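You operate a simulated robot arm through the tools that you are given. There is no shell and no other tool.

Carry out the task below with a simulated two-armed robot. There is one attempt and no reset: what you move stays moved.

## Task
Put one of the white bags from the slat conveyor on the panel. Put the brown filter cartridge from the slat conveyor on the top of the teal bench. Put the 32 mm brass adapter from the slat conveyor on the silver tray there and the 25 mm brass adapter on the manual there. Any order will do. Set down upright: filter cartridge.
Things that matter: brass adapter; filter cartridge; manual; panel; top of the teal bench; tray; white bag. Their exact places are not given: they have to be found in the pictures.

Only the result counts: the job must be done as asked and must still hold three seconds after the hand-in. Knocking over, shifting, dropping, spilling or breaking anything else fails it.

## Robot
Two 6-joint arms with fingered hands on one trunk, on a base that drives. Base frame: it is fixed to the floor where the robot stands at the start and does not move with it; the origin is under the middle of the robot, x ahead of it, y to its left, z up. Units: m, rad, N and s.
The left shoulder is at the start at [0.021, 0.17, 1.476], the right one opposite. With the tool pointing down near the work surface each hand reaches from about 0.38 to 0.66 m from the robot's upright axis, wherever it stands, measured 20 degrees to its own side. Places, roughly: brass adapter [0, -3.75, 0.75]; filter cartridge [0, -3.75, 0.75]; manual [-0.25, -3.75, 0.75]; panel [0.5, -3.75, 0.75]; top of the teal bench [-2.3, -2.2, 0.8]; tray [0.75, -3.75, 0.75]; white bag [1, -3.75, 0.75]. Payload 4.4 kg a hand.
Tool frame (each hand has its own): the origin (TCP) lies between the finger pads and is the grasp point; the fingertips stand 0.033 m ahead of it; z points along the fingers, y is the line along which they close. Largest opening 0.164 m; the body of the gripper starts 0.093 m behind the TCP. The gripper is a hand of 5 fingers: y runs from the thumb to the fingers, the wrist lies at [0, 0, -0.257] in the tool frame, and closing takes about 1.5 s.
Orientation is that of the tool frame in the base frame, as a unit quaternion [x, y, z, w]. With the fingers straight down and closing along the base's y, the tool's x points along the base's -x, its y along +y and its z along -z.

## Interface
- The arms move only by the tool step_arm. It takes "left_increments", "right_increments" or both (then of equal length, played together; a hand with none holds still); each is one flat list of numbers, 6 for each row, row after row: the shift along the tool's x, y, z in units of 25 mm (1.0 is 25 mm), then the turn, a rotation vector about the tool's x, y, z in units of 4 degrees (1.0 is 4 degrees). In form: [tx, ty, tz, wx, wy, wz, tx, ty, tz, wx, wy, wz, ...]. A call has 1 to 20 rows; each row shifts and turns the commanded pose from where the row before left it, along the tool's axes as they then stand. "left_hand" and "right_hand" are, for a hand that has rows, the finger opening in mm, from 0 to 164, set as the call begins (left out, the last holds). A call with a number of a shift or a turn outside -1 to 1 is refused whole. Each row takes 0.2 s and may step no farther than 0.05 m and 0.15 rad from the row before; otherwise, or with a gripper value out of range, the whole call is refused. A pose out of reach is approached as far as the arm can. The call stops where the force on the tool passes 40 N (or 10 N more than at its start, if that is more) or the arm is blocked; 0.2 s more then pass. The fingers move at their own pace (about 0.072 m/s each) and stop on an object; they squeeze with about 32 N. The grip force told is the motor's: it shows also when the fingers shut on nothing. Time passes only in rows, and 0.2 s behind the last, so rows that do not move let the fingers close. It gives the time, the measured TCP pose, the force on the tool (base axes), the opening and the grip force at its end, in the units of the frame above (readings bear some noise), with the torque about the TCP (base axes, N m) and any sound that the robot's microphone picked up.
- Cameras (640 x 400 px; columns grow to the right, rows downward): "scene" is now at [0.0891, -0.0055, 1.633]; the picture's right is [-0.07, -1.00, 0.00], its down [-0.71, 0.05, -0.70] and it looks along [0.70, -0.05, -0.72] (base axes); focal length 272 px, centre (320, 200). "left" rides on the left gripper at [-0.093, -0.001, -0.124] in its tool frame; the picture's right is [0.01, -1.00, 0.00], its down [0.80, 0.01, -0.60] and it looks along [0.60, 0.01, 0.80] (tool axes); focal length 275 px, centre (320, 200). "right" rides on the right gripper at [0.093, -0.001, -0.124] in its tool frame; the picture's right is [0.01, 1.00, 0.00], its down [-0.80, 0.01, -0.60] and it looks along [-0.60, 0.01, 0.80] (tool axes); focal length 275 px, centre (320, 200).
- get_image(camera): a new picture of that camera. It takes no simulated time.
- lift_body(by): slides the trunk up (or, below 0, down) by that many m; the arms and the scene camera ride with it, the base frame stays. It gives what a move gives, with no picture.
- steer(legs): drives the robot by 1 to 6 legs, each [ahead, left, turn to the left] in m, m and rad, along the robot's own axes; the way and the turn of a leg run together, so that a leg with both is an arc; at most 1.5 m and 3.142 rad a leg. The arms and the cameras ride along, it lands a little off, and it stops where it bumps. It gives what a move gives.
- move_fingers(fingers, thumb_bend, hand): sets how far each is bent, from 0 (flat) to 1 (curled in); at 0.3 the hand is open as for a grip, at 0.7 the pads meet at the TCP. One left out holds its place. A second passes; each finger stops where it meets its share of the squeeze, and holds until it gets a number again. A gripper value or a shape takes the hand back. It gives what a move gives, with no picture; readings hold the bend of each and the force on the fingers (four entries, about 0 where the hand has none), thumb and palm.
- preshape(shape, hand): the hand has 5 fingers and takes this shape, open, in about a second: jaw (thumb against the fingers, like two jaws); tri (thumb and two fingers); tip (a fingertip pinch); poke (one finger out to press); point (the index stretched); flat (the hand flat); cup (the hand cupped); fist (a fist). The gripper value then closes the fingers along that shape, each until it touches; the sizes above hold for jaw. It gives what a move gives, with no picture.
- aim_head(pan, tilt): turns the head with the scene camera to pan (to the left, within 1.501 rad either way) and tilt (down, from -0.506 to 1.204), counted from straight ahead of the robot. It gives what a move gives.
- point_at(camera, pixels): for up to 12 pixels [column, row] of the newest picture of that camera ("zoom" is the newest enlarged one), the place [x, y, z] in the base frame of the surface seen there, good to about 0.002 m. It takes no simulated time.
- close_up(camera, box): a new picture of the part [left, top, right, bottom] of that camera's present view, enlarged. It takes no simulated time.
- sign_off(): hands the job in; it is judged then, once.

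Open the grippers and draw the arms clear of the work before you hand the job in, unless the task says otherwise.

The tools are called after "Request:" by a JSON object that holds its "name" and its "arguments". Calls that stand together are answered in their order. step_arm: Moves the arms, as the interface text tells. Its arguments: {"type":"object","properties":{"left_increments":{"type":"array"},"left_hand":{"type":"number"},"right_increments":{"type":"array"},"right_hand":{"type":"number"}},"required":[]} The other tools are called the same way: lift_body (by) slides the trunk up or down; preshape (shape, hand) gives the hand a shape; move_fingers (fingers, thumb_bend, hand) moves the fingers one by one; steer (legs) drives the base; aim_head (pan, tilt) turns the head that bears the scene camera; get_image (camera) takes a picture; point_at (camera, pixels) gives the place of the surface under pixels of a picture; close_up (camera, box) takes an enlarged picture of a part of a camera's view; sign_off () hands the job in.

At the start:

```text
time: 0.0
left_tcp_pos: [0.6145, 0.2378, 1.1075]
left_orientation: [0.0, 1.0, 0.001, 0.0]
left_wrist_force: [-0.1, 0.5, 0.5]
left_ft_torque: [-0.02, 0.03, -0.01]
left_opening: 0.1637
left_gripper_force: 0.0
left_shape: jaw
left_bend: [0.3, 0.3]
left_finger forces: [0.0, 0.0, 0.0, 0.1, 0.0, 0.0]
right_tcp_pos: [0.6052, -0.187, 1.0577]
right_orientation: [0.0, 1.0, 0.0, 0.0]
right_wrist_force: [0.5, -0.2, -0.3]
right_ft_torque: [-0.01, -0.02, -0.01]
right_opening: 0.1639
right_gripper_force: 0.0
right_shape: jaw
right_bend: [0.3, 0.3]
right_finger forces: [0.0, 0.1, 0.1, 0.0, 0.0, 0.0]
trunk travel left (down, up): [-0.728, 0.013]
robot x, y, heading: [0.0002, 0.004, 0.002]
head pan, tilt: [-0.072, 0.796]
```

scene: 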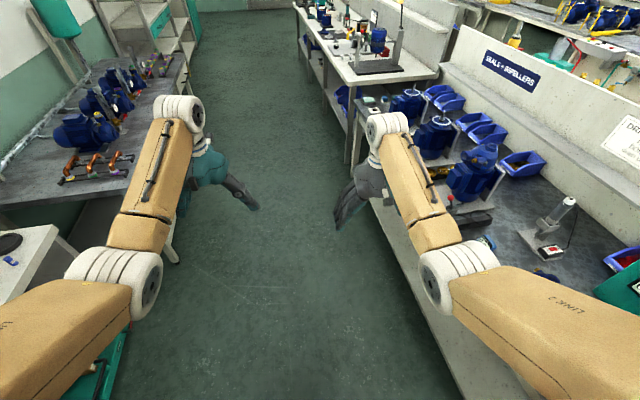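
right: 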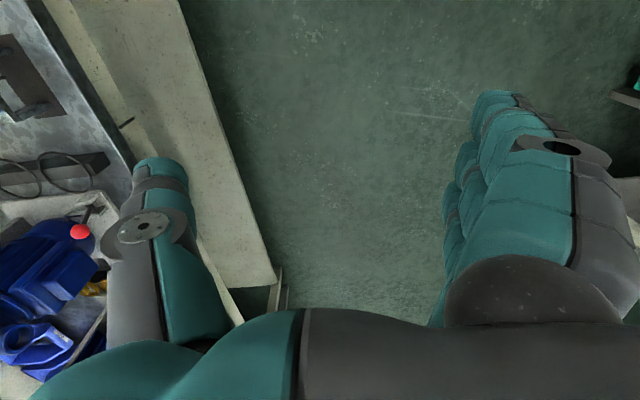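
left: 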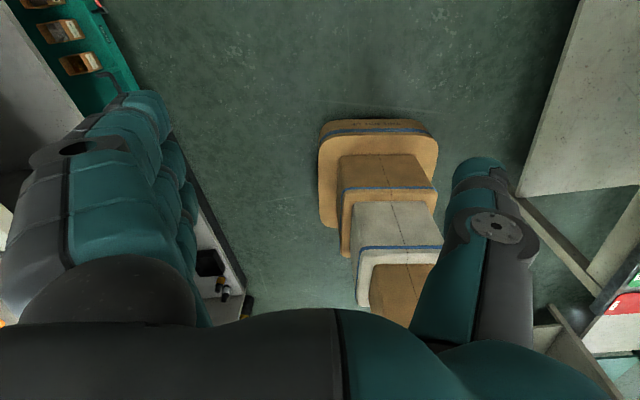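

The first picture shows an aisle ahead with benches on both sides; the conveyor should be to my right/behind. I turn the head right to see what lies toward y = -3.75.

Request:
{"name": "aim_head", "arguments": {"pan": -1.5, "tilt": 0.4}}

Request:
{"name": "get_image", "arguments": {"camera": "scene"}}

```text
time: 1.6
left_tcp_pos: [0.6128, 0.2374, 1.1088]
left_orientation: [0.0, 1.0, -0.001, 0.0]
left_wrist_force: [-0.4, -0.5, -0.5]
left_ft_torque: [0.02, -0.01, -0.02]
left_opening: 0.1638
left_gripper_force: 0.0
left_shape: jaw
left_bend: [0.3, 0.3]
left_finger forces: [0.1, 0.0, 0.0, 0.0, 0.0, 0.1]
right_tcp_pos: [0.6057, -0.1873, 1.0587]
right_orientation: [0.0, 1.0, 0.0, 0.0]
right_wrist_force: [-0.6, 0.6, -0.2]
right_ft_torque: [0.01, 0.0, -0.02]
right_opening: 0.164
right_gripper_force: 0.1
right_shape: jaw
right_bend: [0.3, 0.3]
right_finger forces: [0.0, 0.0, 0.1, 0.1, 0.1, 0.1]
trunk travel left (down, up): [-0.728, 0.013]
robot x, y, heading: [0.0003, 0.0006, -0.004]
head pan, tilt: [-1.499, 0.4]
```

```text
taken
```

scene: 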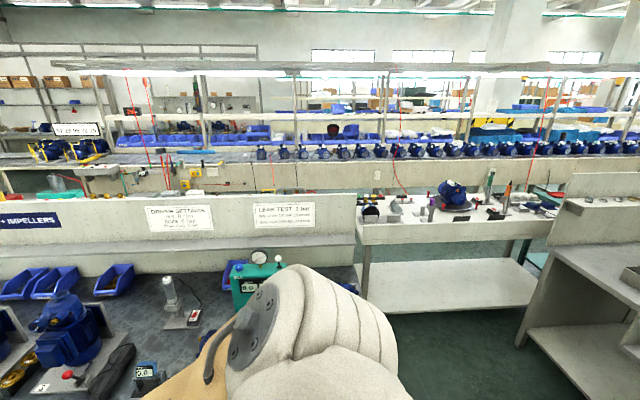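

A wall-backed bench stands to my right, with other benches beyond at rows ~130-200. I measure several points to map the room.

Request:
{"name": "point_at", "arguments": {"camera": "scene", "pixels": [[100, 270], [100, 200], [300, 200], [290, 175], [440, 230], [300, 145], [500, 150], [420, 280], [450, 360], [600, 220], [520, 240], [100, 140]]}}

Request:
{"name": "close_up", "arguments": {"camera": "scene", "box": [0, 60, 320, 260]}}

Request:
{"name": "close_up", "arguments": {"camera": "scene", "box": [320, 60, 640, 260]}}

```text
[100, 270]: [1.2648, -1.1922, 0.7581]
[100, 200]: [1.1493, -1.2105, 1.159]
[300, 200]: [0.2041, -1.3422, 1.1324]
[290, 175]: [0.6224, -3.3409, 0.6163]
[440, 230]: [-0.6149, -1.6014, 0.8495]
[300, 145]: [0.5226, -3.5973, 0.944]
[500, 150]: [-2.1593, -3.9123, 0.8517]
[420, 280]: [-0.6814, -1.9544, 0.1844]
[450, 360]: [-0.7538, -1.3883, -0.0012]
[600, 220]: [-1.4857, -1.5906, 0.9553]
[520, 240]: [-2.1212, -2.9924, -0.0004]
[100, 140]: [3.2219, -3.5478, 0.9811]
```

```text
2.00 times, centred on (160, 160) of scene
```

zoom: 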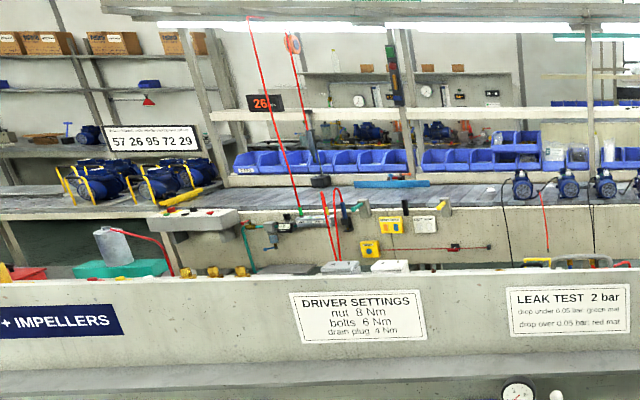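

```text
2.00 times, centred on (480, 160) of scene
```

zoom: 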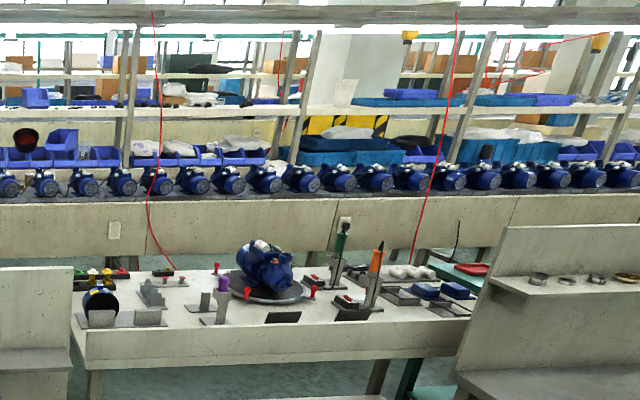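

The main line is at y≈-3.4 beyond the nearest bench. I look the other way and down to see where the robot can drive.

Request:
{"name": "aim_head", "arguments": {"pan": -1.5, "tilt": 1.0}}

Request:
{"name": "get_image", "arguments": {"camera": "scene"}}

Request:
{"name": "aim_head", "arguments": {"pan": 1.5, "tilt": 0.6}}

Request:
{"name": "get_image", "arguments": {"camera": "scene"}}

Request:
{"name": "aim_head", "arguments": {"pan": 0.0, "tilt": 0.4}}

Request:
{"name": "get_image", "arguments": {"camera": "scene"}}

```text
time: 2.5
left_tcp_pos: [0.613, 0.2371, 1.1064]
left_orientation: [0.0, 1.0, 0.0, 0.0]
left_wrist_force: [0.3, -0.2, 0.1]
left_ft_torque: [0.0, 0.0, 0.0]
left_opening: 0.164
left_gripper_force: 0.0
left_shape: jaw
left_bend: [0.3, 0.3]
left_finger forces: [0.1, 0.0, 0.0, 0.1, 0.0, 0.0]
right_tcp_pos: [0.6054, -0.1874, 1.0576]
right_orientation: [0.0, 1.0, 0.0, 0.001]
right_wrist_force: [-0.5, 0.1, -1.3]
right_ft_torque: [0.02, 0.02, 0.02]
right_opening: 0.1641
right_gripper_force: 0.1
right_shape: jaw
right_bend: [0.3, 0.3]
right_finger forces: [0.0, 0.0, 0.1, 0.0, 0.0, 0.0]
trunk travel left (down, up): [-0.728, 0.013]
robot x, y, heading: [0.0002, 0.0009, 0.002]
head pan, tilt: [-1.499, 1.0]
```

```text
taken
```

scene: 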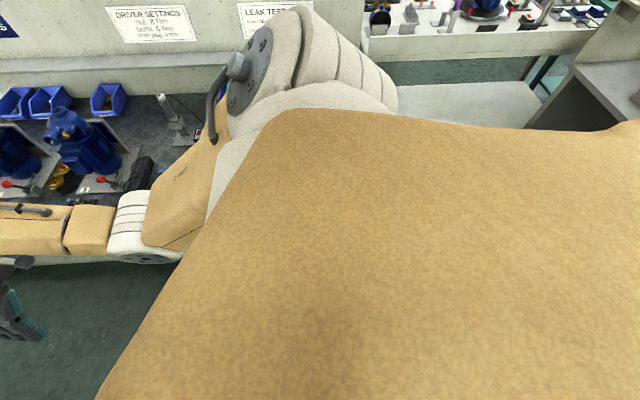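

```text
time: 5.2
left_tcp_pos: [0.6135, 0.2375, 1.1074]
left_orientation: [0.0, 1.0, -0.001, 0.0]
left_wrist_force: [-0.6, -0.3, -0.2]
left_ft_torque: [-0.02, 0.0, 0.01]
left_opening: 0.1637
left_gripper_force: 0.0
left_shape: jaw
left_bend: [0.3, 0.3]
left_finger forces: [0.0, 0.1, 0.0, 0.0, 0.0, 0.0]
right_tcp_pos: [0.6049, -0.1875, 1.0578]
right_orientation: [0.0, 1.0, 0.0, 0.0]
right_wrist_force: [0.0, -0.2, 0.0]
right_ft_torque: [0.0, 0.02, 0.03]
right_opening: 0.1639
right_gripper_force: 0.1
right_shape: jaw
right_bend: [0.3, 0.3]
right_finger forces: [0.0, 0.0, 0.1, 0.0, 0.0, 0.1]
trunk travel left (down, up): [-0.728, 0.013]
robot x, y, heading: [0.0057, 0.0001, 0.001]
head pan, tilt: [1.499, 0.6]
```

```text
taken
```

scene: 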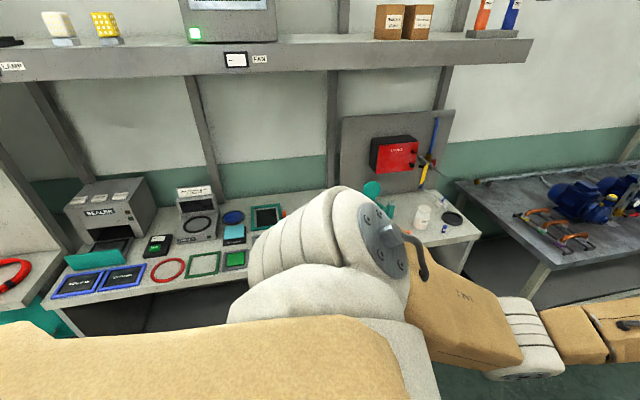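

```text
time: 6.8
left_tcp_pos: [0.6135, 0.2364, 1.1072]
left_orientation: [0.0, 1.0, -0.001, 0.0]
left_wrist_force: [-0.5, 0.3, -0.3]
left_ft_torque: [-0.01, -0.02, 0.02]
left_opening: 0.1642
left_gripper_force: 0.0
left_shape: jaw
left_bend: [0.3, 0.3]
left_finger forces: [0.0, 0.0, 0.0, 0.0, 0.0, 0.1]
right_tcp_pos: [0.6052, -0.1873, 1.0582]
right_orientation: [0.001, 1.0, 0.0, -0.001]
right_wrist_force: [0.4, 0.1, 0.4]
right_ft_torque: [0.04, 0.0, 0.0]
right_opening: 0.1638
right_gripper_force: 0.1
right_shape: jaw
right_bend: [0.3, 0.3]
right_finger forces: [0.0, 0.1, 0.0, 0.0, 0.0, 0.1]
trunk travel left (down, up): [-0.728, 0.013]
robot x, y, heading: [-0.0041, -0.0027, 0.002]
head pan, tilt: [0.0, 0.4]
```

```text
taken
```

scene: 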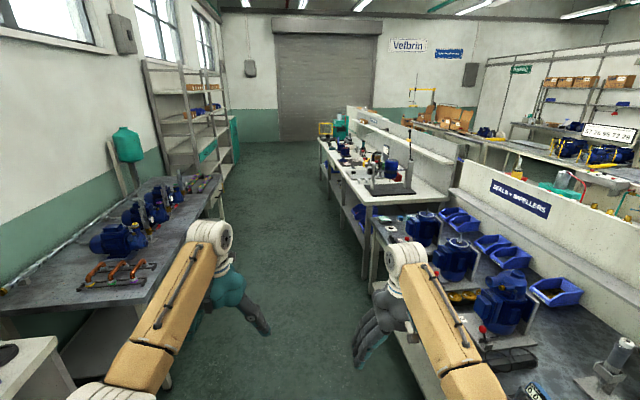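

The aisle ahead has benches both sides. I measure bench edges and the floor line to know how much space there is to turn.

Request:
{"name": "point_at", "arguments": {"camera": "scene", "pixels": [[376, 230], [372, 262], [325, 160], [160, 250], [215, 215], [50, 345], [120, 270], [430, 160], [390, 245], [500, 340], [420, 388], [235, 175]]}}

Request:
{"name": "aim_head", "arguments": {"pan": -0.7, "tilt": 0.6}}

Request:
{"name": "get_image", "arguments": {"camera": "scene"}}

```text
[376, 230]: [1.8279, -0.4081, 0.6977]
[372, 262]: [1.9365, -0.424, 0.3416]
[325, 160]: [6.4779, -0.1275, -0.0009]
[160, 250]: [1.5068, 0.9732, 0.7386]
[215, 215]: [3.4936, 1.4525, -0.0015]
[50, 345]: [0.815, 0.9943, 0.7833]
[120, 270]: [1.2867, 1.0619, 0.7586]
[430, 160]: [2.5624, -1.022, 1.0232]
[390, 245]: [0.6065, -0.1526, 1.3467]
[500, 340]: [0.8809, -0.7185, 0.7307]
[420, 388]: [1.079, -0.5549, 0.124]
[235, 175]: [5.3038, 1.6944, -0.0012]
```

```text
time: 7.8
left_tcp_pos: [0.6145, 0.2375, 1.1078]
left_orientation: [0.0, 1.0, 0.0, 0.0]
left_wrist_force: [-0.7, 0.2, 0.6]
left_ft_torque: [0.01, 0.0, 0.0]
left_opening: 0.1641
left_gripper_force: 0.1
left_shape: jaw
left_bend: [0.3, 0.3]
left_finger forces: [0.1, 0.1, 0.1, 0.0, 0.0, 0.0]
right_tcp_pos: [0.6048, -0.1883, 1.0565]
right_orientation: [-0.001, 1.0, 0.0, 0.0]
right_wrist_force: [0.6, -0.8, 0.5]
right_ft_torque: [-0.01, -0.01, 0.01]
right_opening: 0.1641
right_gripper_force: 0.1
right_shape: jaw
right_bend: [0.3, 0.3]
right_finger forces: [0.1, 0.0, 0.0, 0.0, 0.1, 0.1]
trunk travel left (down, up): [-0.728, 0.013]
robot x, y, heading: [0.0001, 0.0002, -0.0]
head pan, tilt: [-0.7, 0.6]
```

```text
taken
```

scene: 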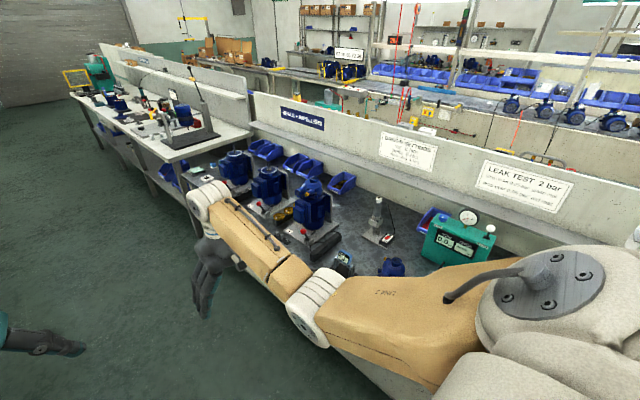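

Before turning I tuck both hands nearer the trunk and raise them so that they clear the benches (right bench edge at y≈-0.5).

Request:
{"name": "step_arm", "arguments": {"left_increments": [0.7, 0, -0.6, 0, 0, 0, 0.7, 0, -0.6, 0, 0, 0, 0.7, 0, -0.6, 0, 0, 0, 0.7, 0, -0.6, 0, 0, 0, 0.7, 0, -0.6, 0, 0, 0, 0.7, 0, -0.6, 0, 0, 0, 0.7, 0, -0.6, 0, 0, 0, 0.7, 0, -0.6, 0, 0, 0, 0.7, 0, -0.6, 0, 0, 0, 0.7, 0, -0.6, 0, 0, 0], "right_increments": [0.7, 0, -0.7, 0, 0, 0, 0.7, 0, -0.7, 0, 0, 0, 0.7, 0, -0.7, 0, 0, 0, 0.7, 0, -0.7, 0, 0, 0, 0.7, 0, -0.7, 0, 0, 0, 0.7, 0, -0.7, 0, 0, 0, 0.7, 0, -0.7, 0, 0, 0, 0.7, 0, -0.7, 0, 0, 0, 0.7, 0, -0.7, 0, 0, 0, 0.7, 0, -0.7, 0, 0, 0]}}

Request:
{"name": "get_image", "arguments": {"camera": "scene"}}

```text
time: 10.0
left_tcp_pos: [0.6115, 0.2389, 1.111]
left_orientation: [-0.001, 1.0, 0.0, -0.001]
left_wrist_force: [0.2, -0.5, 0.6]
left_ft_torque: [0.01, -0.02, 0.01]
left_opening: 0.164
left_gripper_force: 0.1
left_shape: jaw
left_bend: [0.3, 0.3]
left_finger forces: [0.0, 0.0, 0.0, 0.0, 0.0, 0.0]
left hand out of reach, approached as far as the arm can: row 1, 2, 3, 4, 5, 6, 7, 8, 9, 10
right_tcp_pos: [0.5831, -0.1862, 1.0798]
right_orientation: [0.0, 1.0, 0.0, 0.0]
right_wrist_force: [0.7, -0.4, 0.7]
right_ft_torque: [0.01, -0.04, 0.01]
right_opening: 0.1641
right_gripper_force: 0.1
right_shape: jaw
right_bend: [0.3, 0.3]
right_finger forces: [0.1, 0.0, 0.0, 0.1, 0.1, 0.0]
right hand out of reach, approached as far as the arm can: row 2, 3, 4, 5, 6, 7, 8, 9, 10
trunk travel left (down, up): [-0.728, 0.013]
robot x, y, heading: [0.0003, -0.0017, 0.001]
head pan, tilt: [-0.7, 0.6]
```

```text
taken
```

scene: 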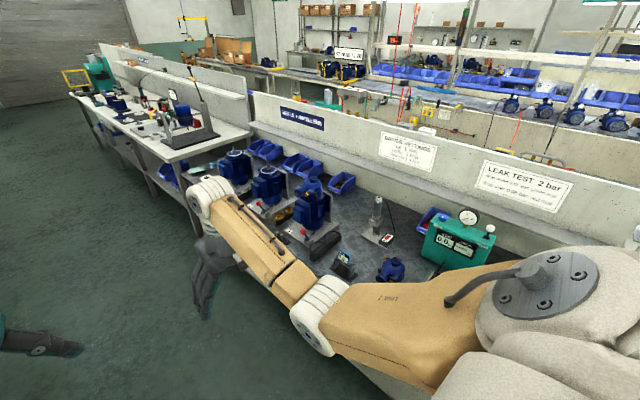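

The hands cannot rise further with the tool down. Turning left by about 0.9 rad keeps hands within 0.66 m of the axis, well clear of the left bench (y≈0.85), so I turn and look behind.

Request:
{"name": "steer", "arguments": {"legs": [[0, 0, 0.9]]}}

Request:
{"name": "aim_head", "arguments": {"pan": 1.5, "tilt": 0.45}}

Request:
{"name": "get_image", "arguments": {"camera": "scene"}}

```text
time: 12.8
left_tcp_pos: [0.1849, 0.6286, 1.1094]
left_orientation: [-0.441, 0.897, -0.001, -0.001]
left_wrist_force: [0.2, -0.4, 0.8]
left_ft_torque: [0.03, 0.01, -0.01]
left_opening: 0.1638
left_gripper_force: 0.0
left_shape: jaw
left_bend: [0.3, 0.3]
left_finger forces: [0.0, 0.1, 0.1, 0.1, 0.0, 0.0]
right_tcp_pos: [0.5046, 0.3481, 1.0794]
right_orientation: [-0.441, 0.897, 0.0, 0.0]
right_wrist_force: [-0.3, 0.6, -0.3]
right_ft_torque: [0.02, -0.01, 0.01]
right_opening: 0.1638
right_gripper_force: 0.1
right_shape: jaw
right_bend: [0.3, 0.3]
right_finger forces: [0.1, 0.0, 0.0, 0.0, 0.1, 0.1]
trunk travel left (down, up): [-0.728, 0.013]
robot x, y, heading: [-0.003, -0.0023, 0.905]
head pan, tilt: [-0.7, 0.6]
```

```text
time: 14.8
left_tcp_pos: [0.1835, 0.6294, 1.1108]
left_orientation: [-0.441, 0.898, -0.001, 0.0]
left_wrist_force: [0.4, 0.6, -0.7]
left_ft_torque: [0.04, 0.0, -0.02]
left_opening: 0.1637
left_gripper_force: 0.0
left_shape: jaw
left_bend: [0.3, 0.3]
left_finger forces: [0.1, 0.0, 0.1, 0.0, 0.0, 0.0]
right_tcp_pos: [0.5049, 0.3493, 1.0796]
right_orientation: [-0.441, 0.898, 0.0, -0.001]
right_wrist_force: [-0.6, 1.0, 0.8]
right_ft_torque: [-0.02, 0.03, 0.02]
right_opening: 0.164
right_gripper_force: 0.3
right_shape: jaw
right_bend: [0.3, 0.3]
right_finger forces: [0.0, 0.0, 0.0, 0.0, 0.0, 0.0]
trunk travel left (down, up): [-0.728, 0.013]
robot x, y, heading: [-0.002, -0.0025, 0.911]
head pan, tilt: [1.499, 0.45]
```

```text
taken
```

scene: 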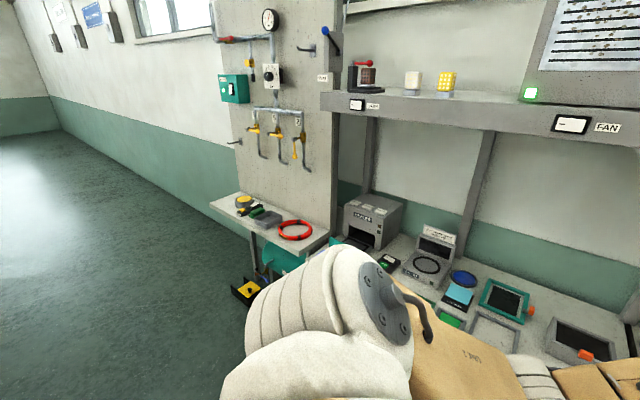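

The floor behind on the left is open (left half of picture). I check the desk's near edge and points before turning more.

Request:
{"name": "point_at", "arguments": {"camera": "scene", "pixels": [[290, 250], [330, 240], [430, 250], [520, 345], [250, 290], [100, 300], [60, 220], [215, 203], [420, 300], [500, 300]]}}

```text
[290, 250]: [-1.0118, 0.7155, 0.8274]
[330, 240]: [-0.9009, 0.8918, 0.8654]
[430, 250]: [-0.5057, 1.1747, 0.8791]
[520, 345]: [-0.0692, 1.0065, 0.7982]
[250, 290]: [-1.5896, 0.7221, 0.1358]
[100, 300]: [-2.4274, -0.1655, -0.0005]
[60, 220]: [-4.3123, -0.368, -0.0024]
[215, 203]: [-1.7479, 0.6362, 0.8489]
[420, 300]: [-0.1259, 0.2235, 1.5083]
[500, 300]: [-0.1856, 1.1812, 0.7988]
```

The desk top is ~0.80 m high with low items, so hands at 1.05+ m clear it. I turn another 1.3 rad left and look toward the back.

Request:
{"name": "steer", "arguments": {"legs": [[0, 0, 1.3]]}}

Request:
{"name": "aim_head", "arguments": {"pan": 0.9, "tilt": 0.4}}

Request:
{"name": "get_image", "arguments": {"camera": "scene"}}

Request:
{"name": "aim_head", "arguments": {"pan": 1.5, "tilt": 0.4}}

Request:
{"name": "get_image", "arguments": {"camera": "scene"}}

```text
time: 18.5
left_tcp_pos: [-0.5574, 0.3438, 1.1114]
left_orientation: [0.895, -0.445, -0.001, 0.0]
left_wrist_force: [-0.2, -1.2, 0.0]
left_ft_torque: [0.0, 0.01, -0.01]
left_opening: 0.164
left_gripper_force: 0.1
left_shape: jaw
left_bend: [0.3, 0.3]
left_finger forces: [0.1, 0.0, 0.1, 0.1, 0.0, 0.0]
right_tcp_pos: [-0.2056, 0.5767, 1.0799]
right_orientation: [0.895, -0.445, 0.0, 0.001]
right_wrist_force: [0.1, 0.4, 0.0]
right_ft_torque: [-0.02, 0.02, 0.01]
right_opening: 0.1639
right_gripper_force: 0.2
right_shape: jaw
right_bend: [0.3, 0.3]
right_finger forces: [0.0, 0.0, 0.0, 0.0, 0.0, 0.0]
trunk travel left (down, up): [-0.728, 0.013]
robot x, y, heading: [-0.0008, -0.0004, 2.223]
head pan, tilt: [1.499, 0.45]
```

```text
time: 19.5
left_tcp_pos: [-0.5581, 0.3428, 1.1106]
left_orientation: [0.896, -0.445, -0.001, 0.0]
left_wrist_force: [1.0, 0.9, 0.7]
left_ft_torque: [0.02, 0.02, -0.02]
left_opening: 0.1638
left_gripper_force: 0.1
left_shape: jaw
left_bend: [0.3, 0.3]
left_finger forces: [0.0, 0.0, 0.0, 0.1, 0.1, 0.0]
right_tcp_pos: [-0.2028, 0.5773, 1.0783]
right_orientation: [0.896, -0.445, 0.0, 0.0]
right_wrist_force: [0.6, 0.8, 0.0]
right_ft_torque: [-0.01, 0.0, 0.0]
right_opening: 0.164
right_gripper_force: 0.1
right_shape: jaw
right_bend: [0.3, 0.3]
right_finger forces: [0.0, 0.0, 0.1, 0.0, 0.0, 0.0]
trunk travel left (down, up): [-0.728, 0.013]
robot x, y, heading: [0.0011, 0.0004, 2.216]
head pan, tilt: [0.901, 0.4]
```

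```text
taken
```

scene: 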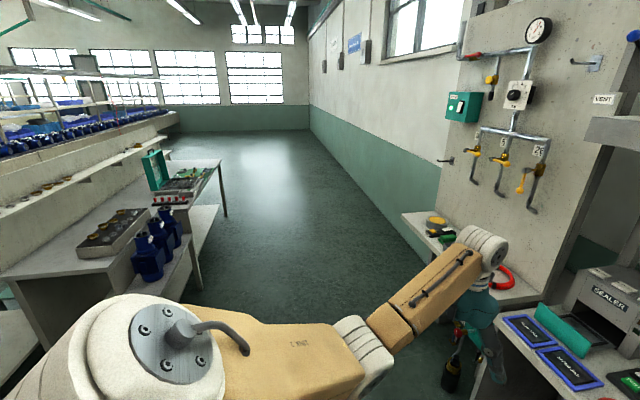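

```text
time: 20.5
left_tcp_pos: [-0.5575, 0.3438, 1.1121]
left_orientation: [0.895, -0.445, 0.0, -0.001]
left_wrist_force: [0.2, 1.1, 0.6]
left_ft_torque: [0.0, -0.01, 0.0]
left_opening: 0.1636
left_gripper_force: 0.0
left_shape: jaw
left_bend: [0.3, 0.3]
left_finger forces: [0.0, 0.0, 0.0, 0.0, 0.1, 0.0]
right_tcp_pos: [-0.2032, 0.5772, 1.0801]
right_orientation: [0.896, -0.445, -0.001, 0.0]
right_wrist_force: [0.6, 0.5, -0.1]
right_ft_torque: [-0.01, -0.02, 0.02]
right_opening: 0.1638
right_gripper_force: 0.1
right_shape: jaw
right_bend: [0.3, 0.3]
right_finger forces: [0.1, 0.0, 0.0, 0.0, 0.0, 0.0]
trunk travel left (down, up): [-0.728, 0.013]
robot x, y, heading: [0.001, 0.0044, 2.219]
head pan, tilt: [1.499, 0.4]
```

```text
taken
```

scene: 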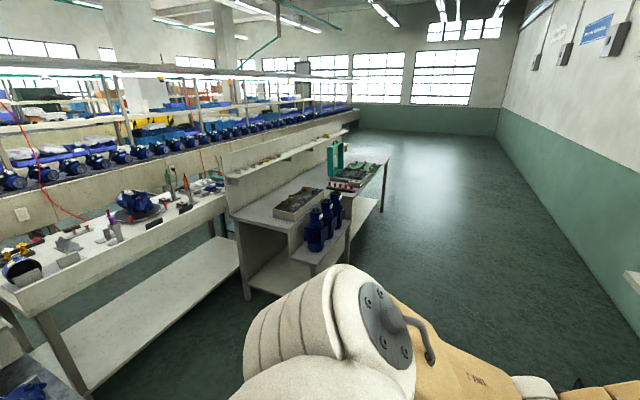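

I can see a table at centre-left and a bench with a back panel at x≈-1.5; I measure their corners to plan a route to the aisle in front of the pump line.

Request:
{"name": "point_at", "arguments": {"camera": "scene", "pixels": [[90, 280], [225, 205], [235, 275], [25, 370], [345, 195], [385, 165], [350, 135], [380, 210], [245, 295], [85, 390], [185, 290], [310, 275]]}}

Request:
{"name": "close_up", "arguments": {"camera": "scene", "box": [0, 100, 400, 400]}}

```text
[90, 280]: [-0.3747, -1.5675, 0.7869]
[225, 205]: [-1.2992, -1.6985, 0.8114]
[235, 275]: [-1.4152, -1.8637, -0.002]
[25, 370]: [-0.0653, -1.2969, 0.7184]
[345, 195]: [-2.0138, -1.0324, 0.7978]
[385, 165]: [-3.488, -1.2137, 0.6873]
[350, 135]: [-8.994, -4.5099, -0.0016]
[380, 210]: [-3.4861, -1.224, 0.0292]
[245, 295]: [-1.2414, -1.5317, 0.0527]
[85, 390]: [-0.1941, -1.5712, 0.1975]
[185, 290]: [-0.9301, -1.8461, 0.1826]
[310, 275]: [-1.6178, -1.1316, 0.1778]
```

```text
1.33 times, centred on (200, 250) of scene
```

zoom: 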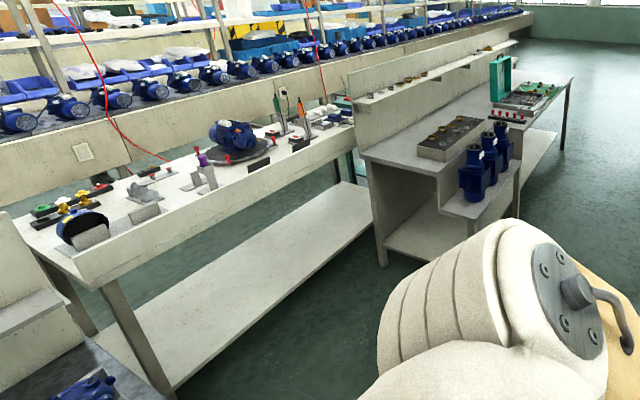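

The bench row is continuous from x≈6 down to x≈-3.5, with open floor beyond. I turn to face -x and drive down the free aisle (y between -1.0 and 0.64) to go around the end.

Request:
{"name": "steer", "arguments": {"legs": [[0, 0, 0.92], [1.5, 0.1, 0], [1.5, 0.1, 0]]}}

Request:
{"name": "aim_head", "arguments": {"pan": 0.9, "tilt": 0.4}}

Request:
{"name": "get_image", "arguments": {"camera": "scene"}}

```text
refused: leg 2 is longer than a leg can be; nothing moved
```

```text
time: 21.5
left_tcp_pos: [-0.5592, 0.3427, 1.1112]
left_orientation: [0.895, -0.446, -0.001, 0.0]
left_wrist_force: [-1.0, -0.4, 0.1]
left_ft_torque: [0.01, 0.0, -0.03]
left_opening: 0.1641
left_gripper_force: 0.1
left_shape: jaw
left_bend: [0.3, 0.3]
left_finger forces: [0.0, 0.1, 0.0, 0.0, 0.1, 0.0]
right_tcp_pos: [-0.2035, 0.5776, 1.0801]
right_orientation: [0.895, -0.446, 0.0, 0.0]
right_wrist_force: [0.3, 0.6, -0.7]
right_ft_torque: [-0.01, 0.02, 0.01]
right_opening: 0.1637
right_gripper_force: 0.0
right_shape: jaw
right_bend: [0.3, 0.3]
right_finger forces: [0.0, 0.0, 0.0, 0.1, 0.1, 0.1]
trunk travel left (down, up): [-0.728, 0.013]
robot x, y, heading: [-0.0006, -0.0003, 2.218]
head pan, tilt: [0.901, 0.4]
```

```text
taken
```

scene: 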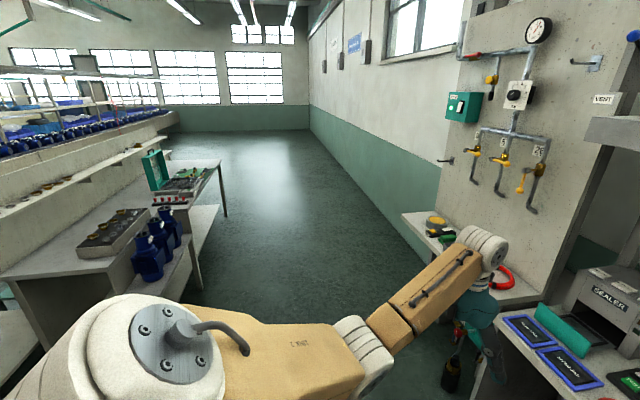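

The leg was too long because sideways and ahead add up. I repeat it with shorter legs.

Request:
{"name": "steer", "arguments": {"legs": [[0, 0, 0.92], [1.4, 0.1, 0], [1.4, 0.1, 0]]}}

Request:
{"name": "aim_head", "arguments": {"pan": 0.9, "tilt": 0.4}}

Request:
{"name": "get_image", "arguments": {"camera": "scene"}}

```text
time: 37.5
left_tcp_pos: [-3.4179, -0.4673, 1.1107]
left_orientation: [1.0, 0.011, 0.0, 0.0]
left_wrist_force: [-0.8, -0.2, -1.0]
left_ft_torque: [0.01, 0.01, 0.03]
left_opening: 0.164
left_gripper_force: 0.0
left_shape: jaw
left_bend: [0.3, 0.3]
left_finger forces: [0.0, 0.1, 0.0, 0.1, 0.0, 0.0]
right_tcp_pos: [-3.401, -0.0413, 1.0794]
right_orientation: [1.0, 0.012, 0.0, 0.001]
right_wrist_force: [-0.4, -0.8, 0.0]
right_ft_torque: [0.0, -0.01, 0.03]
right_opening: 0.164
right_gripper_force: 0.1
right_shape: jaw
right_bend: [0.3, 0.3]
right_finger forces: [0.0, 0.0, 0.1, 0.0, 0.1, 0.0]
trunk travel left (down, up): [-0.728, 0.013]
robot x, y, heading: [-2.8131, -0.2168, -3.123]
head pan, tilt: [0.901, 0.4]
```

```text
time: 38.1
left_tcp_pos: [-3.4187, -0.4667, 1.1112]
left_orientation: [1.0, 0.01, -0.001, 0.0]
left_wrist_force: [0.1, 0.0, -0.3]
left_ft_torque: [-0.01, 0.0, 0.01]
left_opening: 0.164
left_gripper_force: 0.0
left_shape: jaw
left_bend: [0.3, 0.3]
left_finger forces: [0.1, 0.0, 0.0, 0.0, 0.0, 0.0]
right_tcp_pos: [-3.3998, -0.0421, 1.08]
right_orientation: [1.0, 0.011, 0.0, 0.0]
right_wrist_force: [0.6, 0.1, -0.2]
right_ft_torque: [-0.02, 0.0, 0.03]
right_opening: 0.1637
right_gripper_force: 0.1
right_shape: jaw
right_bend: [0.3, 0.3]
right_finger forces: [0.0, 0.0, 0.0, 0.0, 0.1, 0.0]
trunk travel left (down, up): [-0.728, 0.013]
robot x, y, heading: [-2.8109, -0.2172, -3.122]
head pan, tilt: [0.901, 0.4]
```

```text
taken
```

scene: 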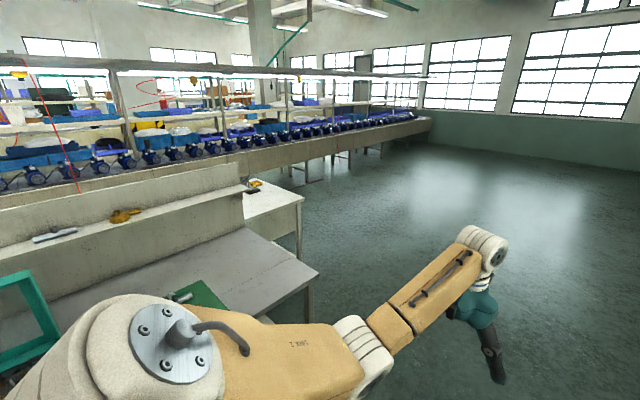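

The bench row's end is visible; a white table stands behind it (250-300, 200). I measure those corners to set the turning point.

Request:
{"name": "point_at", "arguments": {"camera": "scene", "pixels": [[300, 202], [245, 215], [317, 275], [260, 185], [298, 260], [335, 160], [430, 135], [280, 180], [330, 185], [305, 300]]}}

```text
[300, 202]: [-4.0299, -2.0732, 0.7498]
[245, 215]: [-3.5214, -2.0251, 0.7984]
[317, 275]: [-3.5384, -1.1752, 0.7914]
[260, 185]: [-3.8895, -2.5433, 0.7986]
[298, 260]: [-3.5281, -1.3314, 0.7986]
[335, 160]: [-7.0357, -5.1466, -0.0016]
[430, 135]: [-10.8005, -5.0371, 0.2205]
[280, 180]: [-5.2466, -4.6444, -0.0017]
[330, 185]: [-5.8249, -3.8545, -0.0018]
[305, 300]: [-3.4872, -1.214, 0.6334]
```

The white table reaches x≈-4.05, y≈-2.55. I drive to x≈-4.9, turn left to face -y, and advance a bit, then look again.

Request:
{"name": "steer", "arguments": {"legs": [[1.1, 0, 0], [1.0, 0, 0], [0, 0, 1.55], [1.3, 0, 0]]}}

Request:
{"name": "aim_head", "arguments": {"pan": 0.7, "tilt": 0.45}}

Request:
{"name": "get_image", "arguments": {"camera": "scene"}}

```text
time: 58.2
left_tcp_pos: [-4.6159, -2.1845, 1.1091]
left_orientation: [0.699, 0.715, 0.0, 0.0]
left_wrist_force: [-1.2, 0.5, -1.1]
left_ft_torque: [0.04, 0.0, 0.02]
left_opening: 0.1638
left_gripper_force: 0.2
left_shape: jaw
left_bend: [0.3, 0.3]
left_finger forces: [0.0, 0.0, 0.1, 0.0, 0.0, 0.0]
right_tcp_pos: [-5.0411, -2.1668, 1.0795]
right_orientation: [0.699, 0.715, 0.0, 0.0]
right_wrist_force: [-0.3, 0.1, 0.8]
right_ft_torque: [0.0, 0.03, -0.02]
right_opening: 0.1638
right_gripper_force: 0.1
right_shape: jaw
right_bend: [0.3, 0.3]
right_finger forces: [0.1, 0.1, 0.0, 0.0, 0.0, 0.1]
trunk travel left (down, up): [-0.728, 0.013]
robot x, y, heading: [-4.8682, -1.5762, -1.55]
head pan, tilt: [0.901, 0.4]
```

```text
time: 59.0
left_tcp_pos: [-4.6157, -2.1842, 1.1114]
left_orientation: [0.7, 0.714, 0.0, 0.0]
left_wrist_force: [-0.4, 0.2, 0.0]
left_ft_torque: [0.04, -0.01, 0.01]
left_opening: 0.1638
left_gripper_force: 0.0
left_shape: jaw
left_bend: [0.3, 0.3]
left_finger forces: [0.0, 0.0, 0.0, 0.0, 0.0, 0.1]
right_tcp_pos: [-5.0418, -2.1668, 1.079]
right_orientation: [0.7, 0.714, 0.0, 0.0]
right_wrist_force: [0.4, 0.0, 0.2]
right_ft_torque: [0.01, -0.02, -0.01]
right_opening: 0.164
right_gripper_force: 0.1
right_shape: jaw
right_bend: [0.3, 0.3]
right_finger forces: [0.0, 0.1, 0.0, 0.0, 0.1, 0.0]
trunk travel left (down, up): [-0.728, 0.013]
robot x, y, heading: [-4.8668, -1.5777, -1.545]
head pan, tilt: [0.7, 0.45]
```

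```text
taken
```

scene: 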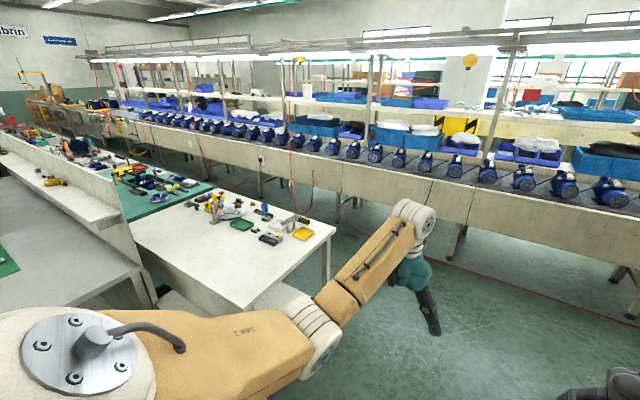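

Now the aisle shows: white table, then a teal-topped bench (150-200, 190), and the line opposite. I measure aisle edges.

Request:
{"name": "point_at", "arguments": {"camera": "scene", "pixels": [[335, 230], [325, 270], [210, 190], [160, 190], [300, 160], [450, 190], [450, 245], [250, 165], [240, 195], [355, 205], [630, 285], [190, 160]]}}

Request:
{"name": "close_up", "arguments": {"camera": "scene", "box": [50, 80, 350, 267]}}

```text
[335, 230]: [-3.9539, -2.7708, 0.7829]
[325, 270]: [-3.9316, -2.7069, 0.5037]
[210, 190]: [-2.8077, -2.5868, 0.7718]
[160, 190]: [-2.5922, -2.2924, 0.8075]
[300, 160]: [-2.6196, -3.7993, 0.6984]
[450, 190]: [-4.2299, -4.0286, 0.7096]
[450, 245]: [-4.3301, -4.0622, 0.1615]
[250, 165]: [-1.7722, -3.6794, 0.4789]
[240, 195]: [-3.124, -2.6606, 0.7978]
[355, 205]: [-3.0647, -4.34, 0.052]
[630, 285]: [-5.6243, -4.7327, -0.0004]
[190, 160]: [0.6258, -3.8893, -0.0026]
```

```text
2.13 times, centred on (200, 174) of scene
```

zoom: 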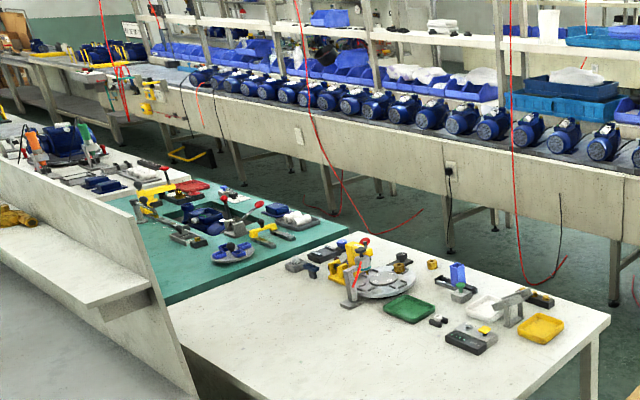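

The line and benches run at about 8° to the base frame (front edge y ≈ -3.43+0.1416·x), leaving an aisle ~1.2 m wide. I drive to its mouth, turn to heading 0.141, and look along it.

Request:
{"name": "steer", "arguments": {"legs": [[1.4, 0, 0], [0.25, 0, 0], [0, 0, 1.69]]}}

Request:
{"name": "aim_head", "arguments": {"pan": 0.0, "tilt": 0.5}}

Request:
{"name": "get_image", "arguments": {"camera": "scene"}}

```text
time: 71.5
left_tcp_pos: [-4.2799, -2.9158, 1.1115]
left_orientation: [-0.07, 0.998, 0.0, 0.001]
left_wrist_force: [0.0, 0.1, 0.0]
left_ft_torque: [-0.01, 0.01, 0.02]
left_opening: 0.1638
left_gripper_force: 0.1
left_shape: jaw
left_bend: [0.3, 0.3]
left_finger forces: [0.1, 0.0, 0.0, 0.0, 0.0, 0.1]
right_tcp_pos: [-4.245, -3.3404, 1.0798]
right_orientation: [-0.07, 0.998, 0.0, 0.0]
right_wrist_force: [0.3, 0.3, 0.6]
right_ft_torque: [0.03, -0.02, 0.02]
right_opening: 0.164
right_gripper_force: 0.1
right_shape: jaw
right_bend: [0.3, 0.3]
right_finger forces: [0.0, 0.1, 0.0, 0.0, 0.0, 0.1]
trunk travel left (down, up): [-0.728, 0.013]
robot x, y, heading: [-4.8499, -3.2356, 0.136]
head pan, tilt: [0.7, 0.45]
```

```text
time: 72.6
left_tcp_pos: [-4.2783, -2.9153, 1.1106]
left_orientation: [-0.07, 0.998, -0.001, 0.0]
left_wrist_force: [0.4, -1.2, -0.9]
left_ft_torque: [-0.01, 0.01, -0.03]
left_opening: 0.1637
left_gripper_force: 0.0
left_shape: jaw
left_bend: [0.3, 0.3]
left_finger forces: [0.0, 0.0, 0.1, 0.0, 0.0, 0.1]
right_tcp_pos: [-4.2468, -3.3398, 1.0796]
right_orientation: [-0.07, 0.998, 0.0, 0.001]
right_wrist_force: [0.1, -0.1, -0.1]
right_ft_torque: [-0.03, 0.02, 0.0]
right_opening: 0.164
right_gripper_force: 0.0
right_shape: jaw
right_bend: [0.3, 0.3]
right_finger forces: [0.0, 0.1, 0.0, 0.1, 0.0, 0.1]
trunk travel left (down, up): [-0.728, 0.013]
robot x, y, heading: [-4.8497, -3.237, 0.14]
head pan, tilt: [0.0, 0.499]
```

```text
taken
```

scene: 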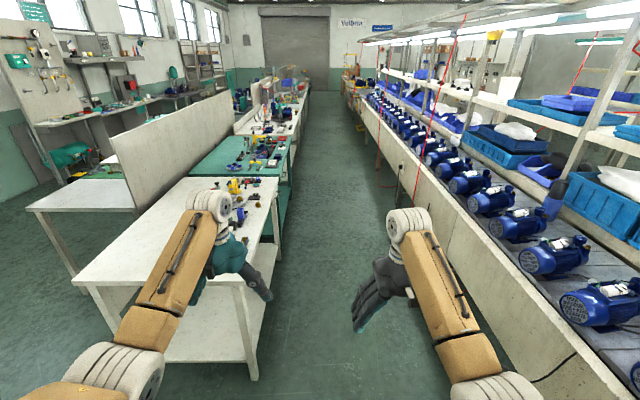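

The aisle is clear, benches left, line right. I check the hanging tools at (553,195) and other clearances before driving.

Request:
{"name": "point_at", "arguments": {"camera": "scene", "pixels": [[553, 195], [490, 37], [395, 165], [425, 85], [360, 110], [300, 180], [280, 235], [355, 125], [590, 100], [480, 290], [270, 125], [245, 160]]}}

Request:
{"name": "close_up", "arguments": {"camera": "scene", "box": [200, 60, 440, 210]}}

```text
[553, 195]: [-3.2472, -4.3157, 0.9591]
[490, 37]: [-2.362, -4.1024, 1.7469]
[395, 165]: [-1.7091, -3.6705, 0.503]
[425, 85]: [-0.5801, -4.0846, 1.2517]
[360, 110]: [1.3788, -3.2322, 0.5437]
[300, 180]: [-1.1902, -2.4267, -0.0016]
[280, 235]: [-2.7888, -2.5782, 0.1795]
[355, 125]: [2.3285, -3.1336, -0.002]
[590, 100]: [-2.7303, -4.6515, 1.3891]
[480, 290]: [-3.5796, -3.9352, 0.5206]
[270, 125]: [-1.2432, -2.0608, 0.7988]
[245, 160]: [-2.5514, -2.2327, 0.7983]
```

```text
2.67 times, centred on (320, 135) of scene
```

zoom: 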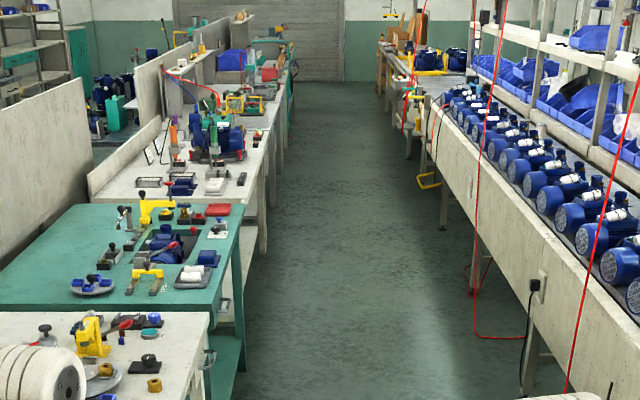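

The aisle floor is clear apart from a red air hose hugging the conveyor front. I drive along the middle of the aisle to about x=0.

Request:
{"name": "steer", "arguments": {"legs": [[0.9, -0.2, 0], [1.4, -0.02, 0], [1.4, 0, 0], [1.1, 0, 0]]}}

Request:
{"name": "aim_head", "arguments": {"pan": -0.8, "tilt": 0.6}}

Request:
{"name": "get_image", "arguments": {"camera": "scene"}}

```text
time: 95.8
left_tcp_pos: [0.5258, -2.5536, 1.1099]
left_orientation: [-0.056, 0.998, 0.0, 0.0]
left_wrist_force: [0.6, 0.0, -0.6]
left_ft_torque: [0.03, 0.0, -0.02]
left_opening: 0.1641
left_gripper_force: 0.0
left_shape: jaw
left_bend: [0.3, 0.3]
left_finger forces: [0.0, 0.0, 0.0, 0.1, 0.0, 0.1]
right_tcp_pos: [0.5467, -2.9796, 1.0785]
right_orientation: [-0.056, 0.998, 0.0, 0.0]
right_wrist_force: [-0.2, -0.4, -0.4]
right_ft_torque: [0.01, -0.02, -0.02]
right_opening: 0.164
right_gripper_force: 0.2
right_shape: jaw
right_bend: [0.3, 0.3]
right_finger forces: [0.0, 0.0, 0.1, 0.0, 0.1, 0.1]
trunk travel left (down, up): [-0.728, 0.013]
robot x, y, heading: [-0.0549, -2.8594, 0.11]
head pan, tilt: [0.0, 0.499]
```

```text
time: 97.0
left_tcp_pos: [0.5243, -2.5553, 1.1113]
left_orientation: [-0.057, 0.998, 0.0, 0.001]
left_wrist_force: [1.0, 0.1, -0.5]
left_ft_torque: [-0.03, 0.02, -0.02]
left_opening: 0.164
left_gripper_force: 0.0
left_shape: jaw
left_bend: [0.3, 0.3]
left_finger forces: [0.0, 0.1, 0.0, 0.0, 0.0, 0.0]
right_tcp_pos: [0.5474, -2.9793, 1.0798]
right_orientation: [-0.056, 0.998, 0.0, -0.001]
right_wrist_force: [0.6, -0.2, -0.1]
right_ft_torque: [0.02, 0.0, 0.0]
right_opening: 0.1641
right_gripper_force: 0.0
right_shape: jaw
right_bend: [0.3, 0.3]
right_finger forces: [0.0, 0.1, 0.0, 0.1, 0.0, 0.0]
trunk travel left (down, up): [-0.728, 0.013]
robot x, y, heading: [-0.0553, -2.8617, 0.112]
head pan, tilt: [-0.799, 0.6]
```

```text
taken
```

scene: 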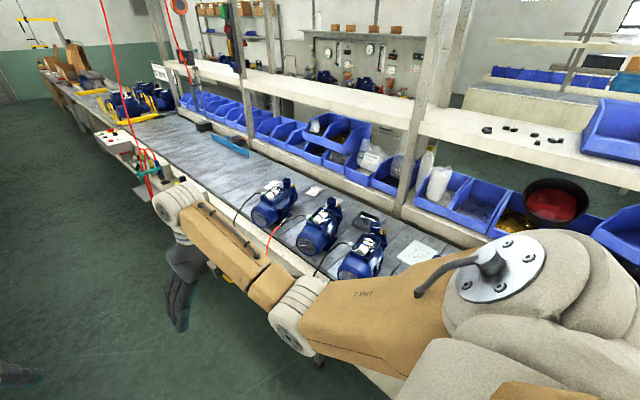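

Pumps and small items on the dark slats: a grey item at (366,220), white sheet at (415,250), white bits at (315,190). I measure heights and depth.

Request:
{"name": "point_at", "arguments": {"camera": "scene", "pixels": [[286, 182], [333, 205], [376, 230], [366, 218], [415, 250], [313, 190], [240, 145], [400, 205], [265, 155], [440, 200], [205, 120], [350, 90]]}}

Request:
{"name": "close_up", "arguments": {"camera": "scene", "box": [200, 120, 480, 300]}}

```text
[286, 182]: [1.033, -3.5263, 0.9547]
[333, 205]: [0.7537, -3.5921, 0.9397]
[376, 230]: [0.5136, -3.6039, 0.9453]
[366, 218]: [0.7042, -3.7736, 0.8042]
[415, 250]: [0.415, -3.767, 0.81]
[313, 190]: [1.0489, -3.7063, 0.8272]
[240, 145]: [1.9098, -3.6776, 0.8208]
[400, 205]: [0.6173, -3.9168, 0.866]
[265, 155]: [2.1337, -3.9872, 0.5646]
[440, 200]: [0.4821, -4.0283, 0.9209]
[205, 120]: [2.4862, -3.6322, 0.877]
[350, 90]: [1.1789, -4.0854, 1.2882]
```

```text
2.22 times, centred on (340, 210) of scene
```

zoom: 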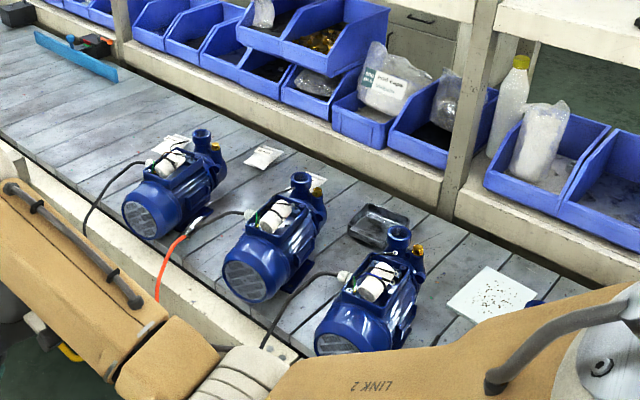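

Two small white bags lie at zoom (265,157) and (170,145), the tray at (380,222), the speckled panel at (490,300); pump tops reach z≈0.955, below my fingertips (≥1.04). I turn right to face the line.

Request:
{"name": "steer", "arguments": {"legs": [[0, 0.05, 0], [0, 0, -1.545]]}}

Request:
{"name": "aim_head", "arguments": {"pan": 0.0, "tilt": 0.7}}

Request:
{"name": "get_image", "arguments": {"camera": "scene"}}

```text
time: 101.7
left_tcp_pos: [0.2662, -3.379, 1.1111]
left_orientation: [0.654, 0.757, 0.0, 0.0]
left_wrist_force: [0.2, 0.4, 0.4]
left_ft_torque: [-0.02, 0.02, 0.0]
left_opening: 0.1636
left_gripper_force: 0.1
left_shape: jaw
left_bend: [0.3, 0.3]
left_finger forces: [0.0, 0.0, 0.1, 0.0, 0.1, 0.0]
right_tcp_pos: [-0.1578, -3.4149, 1.0802]
right_orientation: [0.653, 0.757, 0.0, 0.0]
right_wrist_force: [0.1, -0.3, 0.4]
right_ft_torque: [0.01, 0.01, -0.06]
right_opening: 0.1638
right_gripper_force: 0.0
right_shape: jaw
right_bend: [0.3, 0.3]
right_finger forces: [0.0, 0.0, 0.1, 0.1, 0.0, 0.0]
trunk travel left (down, up): [-0.728, 0.013]
robot x, y, heading: [-0.0596, -2.81, -1.426]
head pan, tilt: [-0.799, 0.6]
```

```text
time: 102.8
left_tcp_pos: [0.2655, -3.3799, 1.1107]
left_orientation: [0.653, 0.757, 0.0, -0.001]
left_wrist_force: [0.3, -0.9, 0.4]
left_ft_torque: [0.01, 0.01, 0.02]
left_opening: 0.1637
left_gripper_force: 0.0
left_shape: jaw
left_bend: [0.3, 0.3]
left_finger forces: [0.1, 0.0, 0.0, 0.1, 0.0, 0.0]
right_tcp_pos: [-0.1598, -3.4145, 1.0802]
right_orientation: [0.653, 0.757, 0.0, 0.0]
right_wrist_force: [0.6, -0.1, 0.5]
right_ft_torque: [0.02, 0.04, -0.03]
right_opening: 0.1641
right_gripper_force: 0.0
right_shape: jaw
right_bend: [0.3, 0.3]
right_finger forces: [0.0, 0.1, 0.1, 0.0, 0.1, 0.1]
trunk travel left (down, up): [-0.728, 0.013]
robot x, y, heading: [-0.0627, -2.8108, -1.423]
head pan, tilt: [0.0, 0.7]
```

```text
taken
```

scene: 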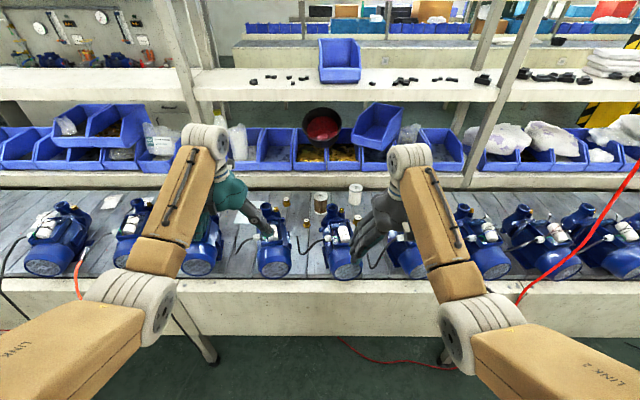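

I now face the line; between the hands I see pumps, a brass/brown cylinder at (320,200), a white one at (355,192) and small brass pieces at (286,200), (307,222). I zoom in.

Request:
{"name": "close_up", "arguments": {"camera": "scene", "box": [220, 170, 420, 290]}}

Request:
{"name": "point_at", "arguments": {"camera": "zoom", "pixels": [[320, 95], [432, 65], [212, 95], [278, 170], [230, 180], [390, 200], [210, 150], [90, 130], [340, 130]]}}

Request:
{"name": "get_image", "arguments": {"camera": "right"}}

Request:
{"name": "get_image", "arguments": {"camera": "left"}}

```text
3.20 times, centred on (320, 230) of scene
```

zoom: 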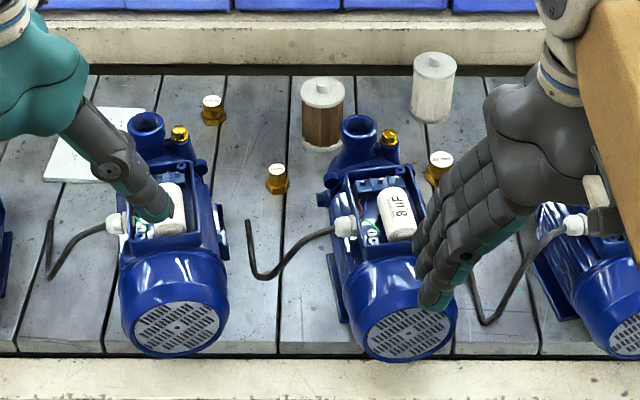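

```text
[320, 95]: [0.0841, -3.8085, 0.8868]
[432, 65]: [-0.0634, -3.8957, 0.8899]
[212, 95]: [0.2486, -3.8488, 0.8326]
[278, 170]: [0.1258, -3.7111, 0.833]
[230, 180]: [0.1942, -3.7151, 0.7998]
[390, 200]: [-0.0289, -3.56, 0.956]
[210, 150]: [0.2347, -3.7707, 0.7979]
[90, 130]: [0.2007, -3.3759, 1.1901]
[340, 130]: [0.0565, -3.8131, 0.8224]
```

```text
taken
```

right: 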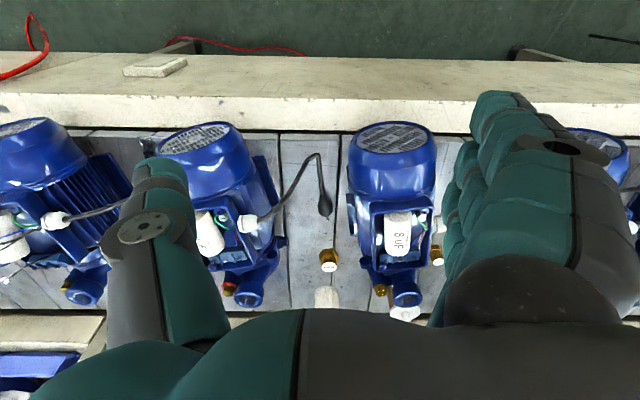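

```text
taken
```

left: 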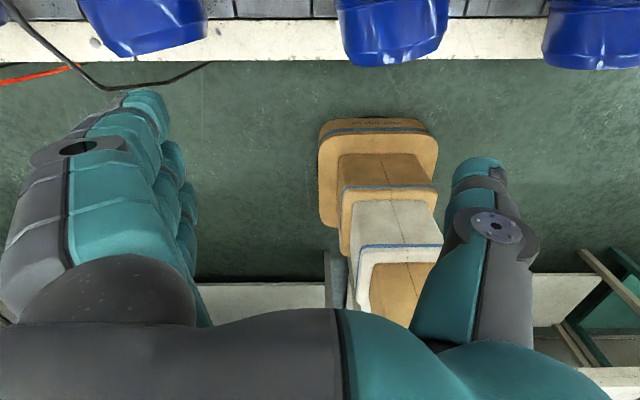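

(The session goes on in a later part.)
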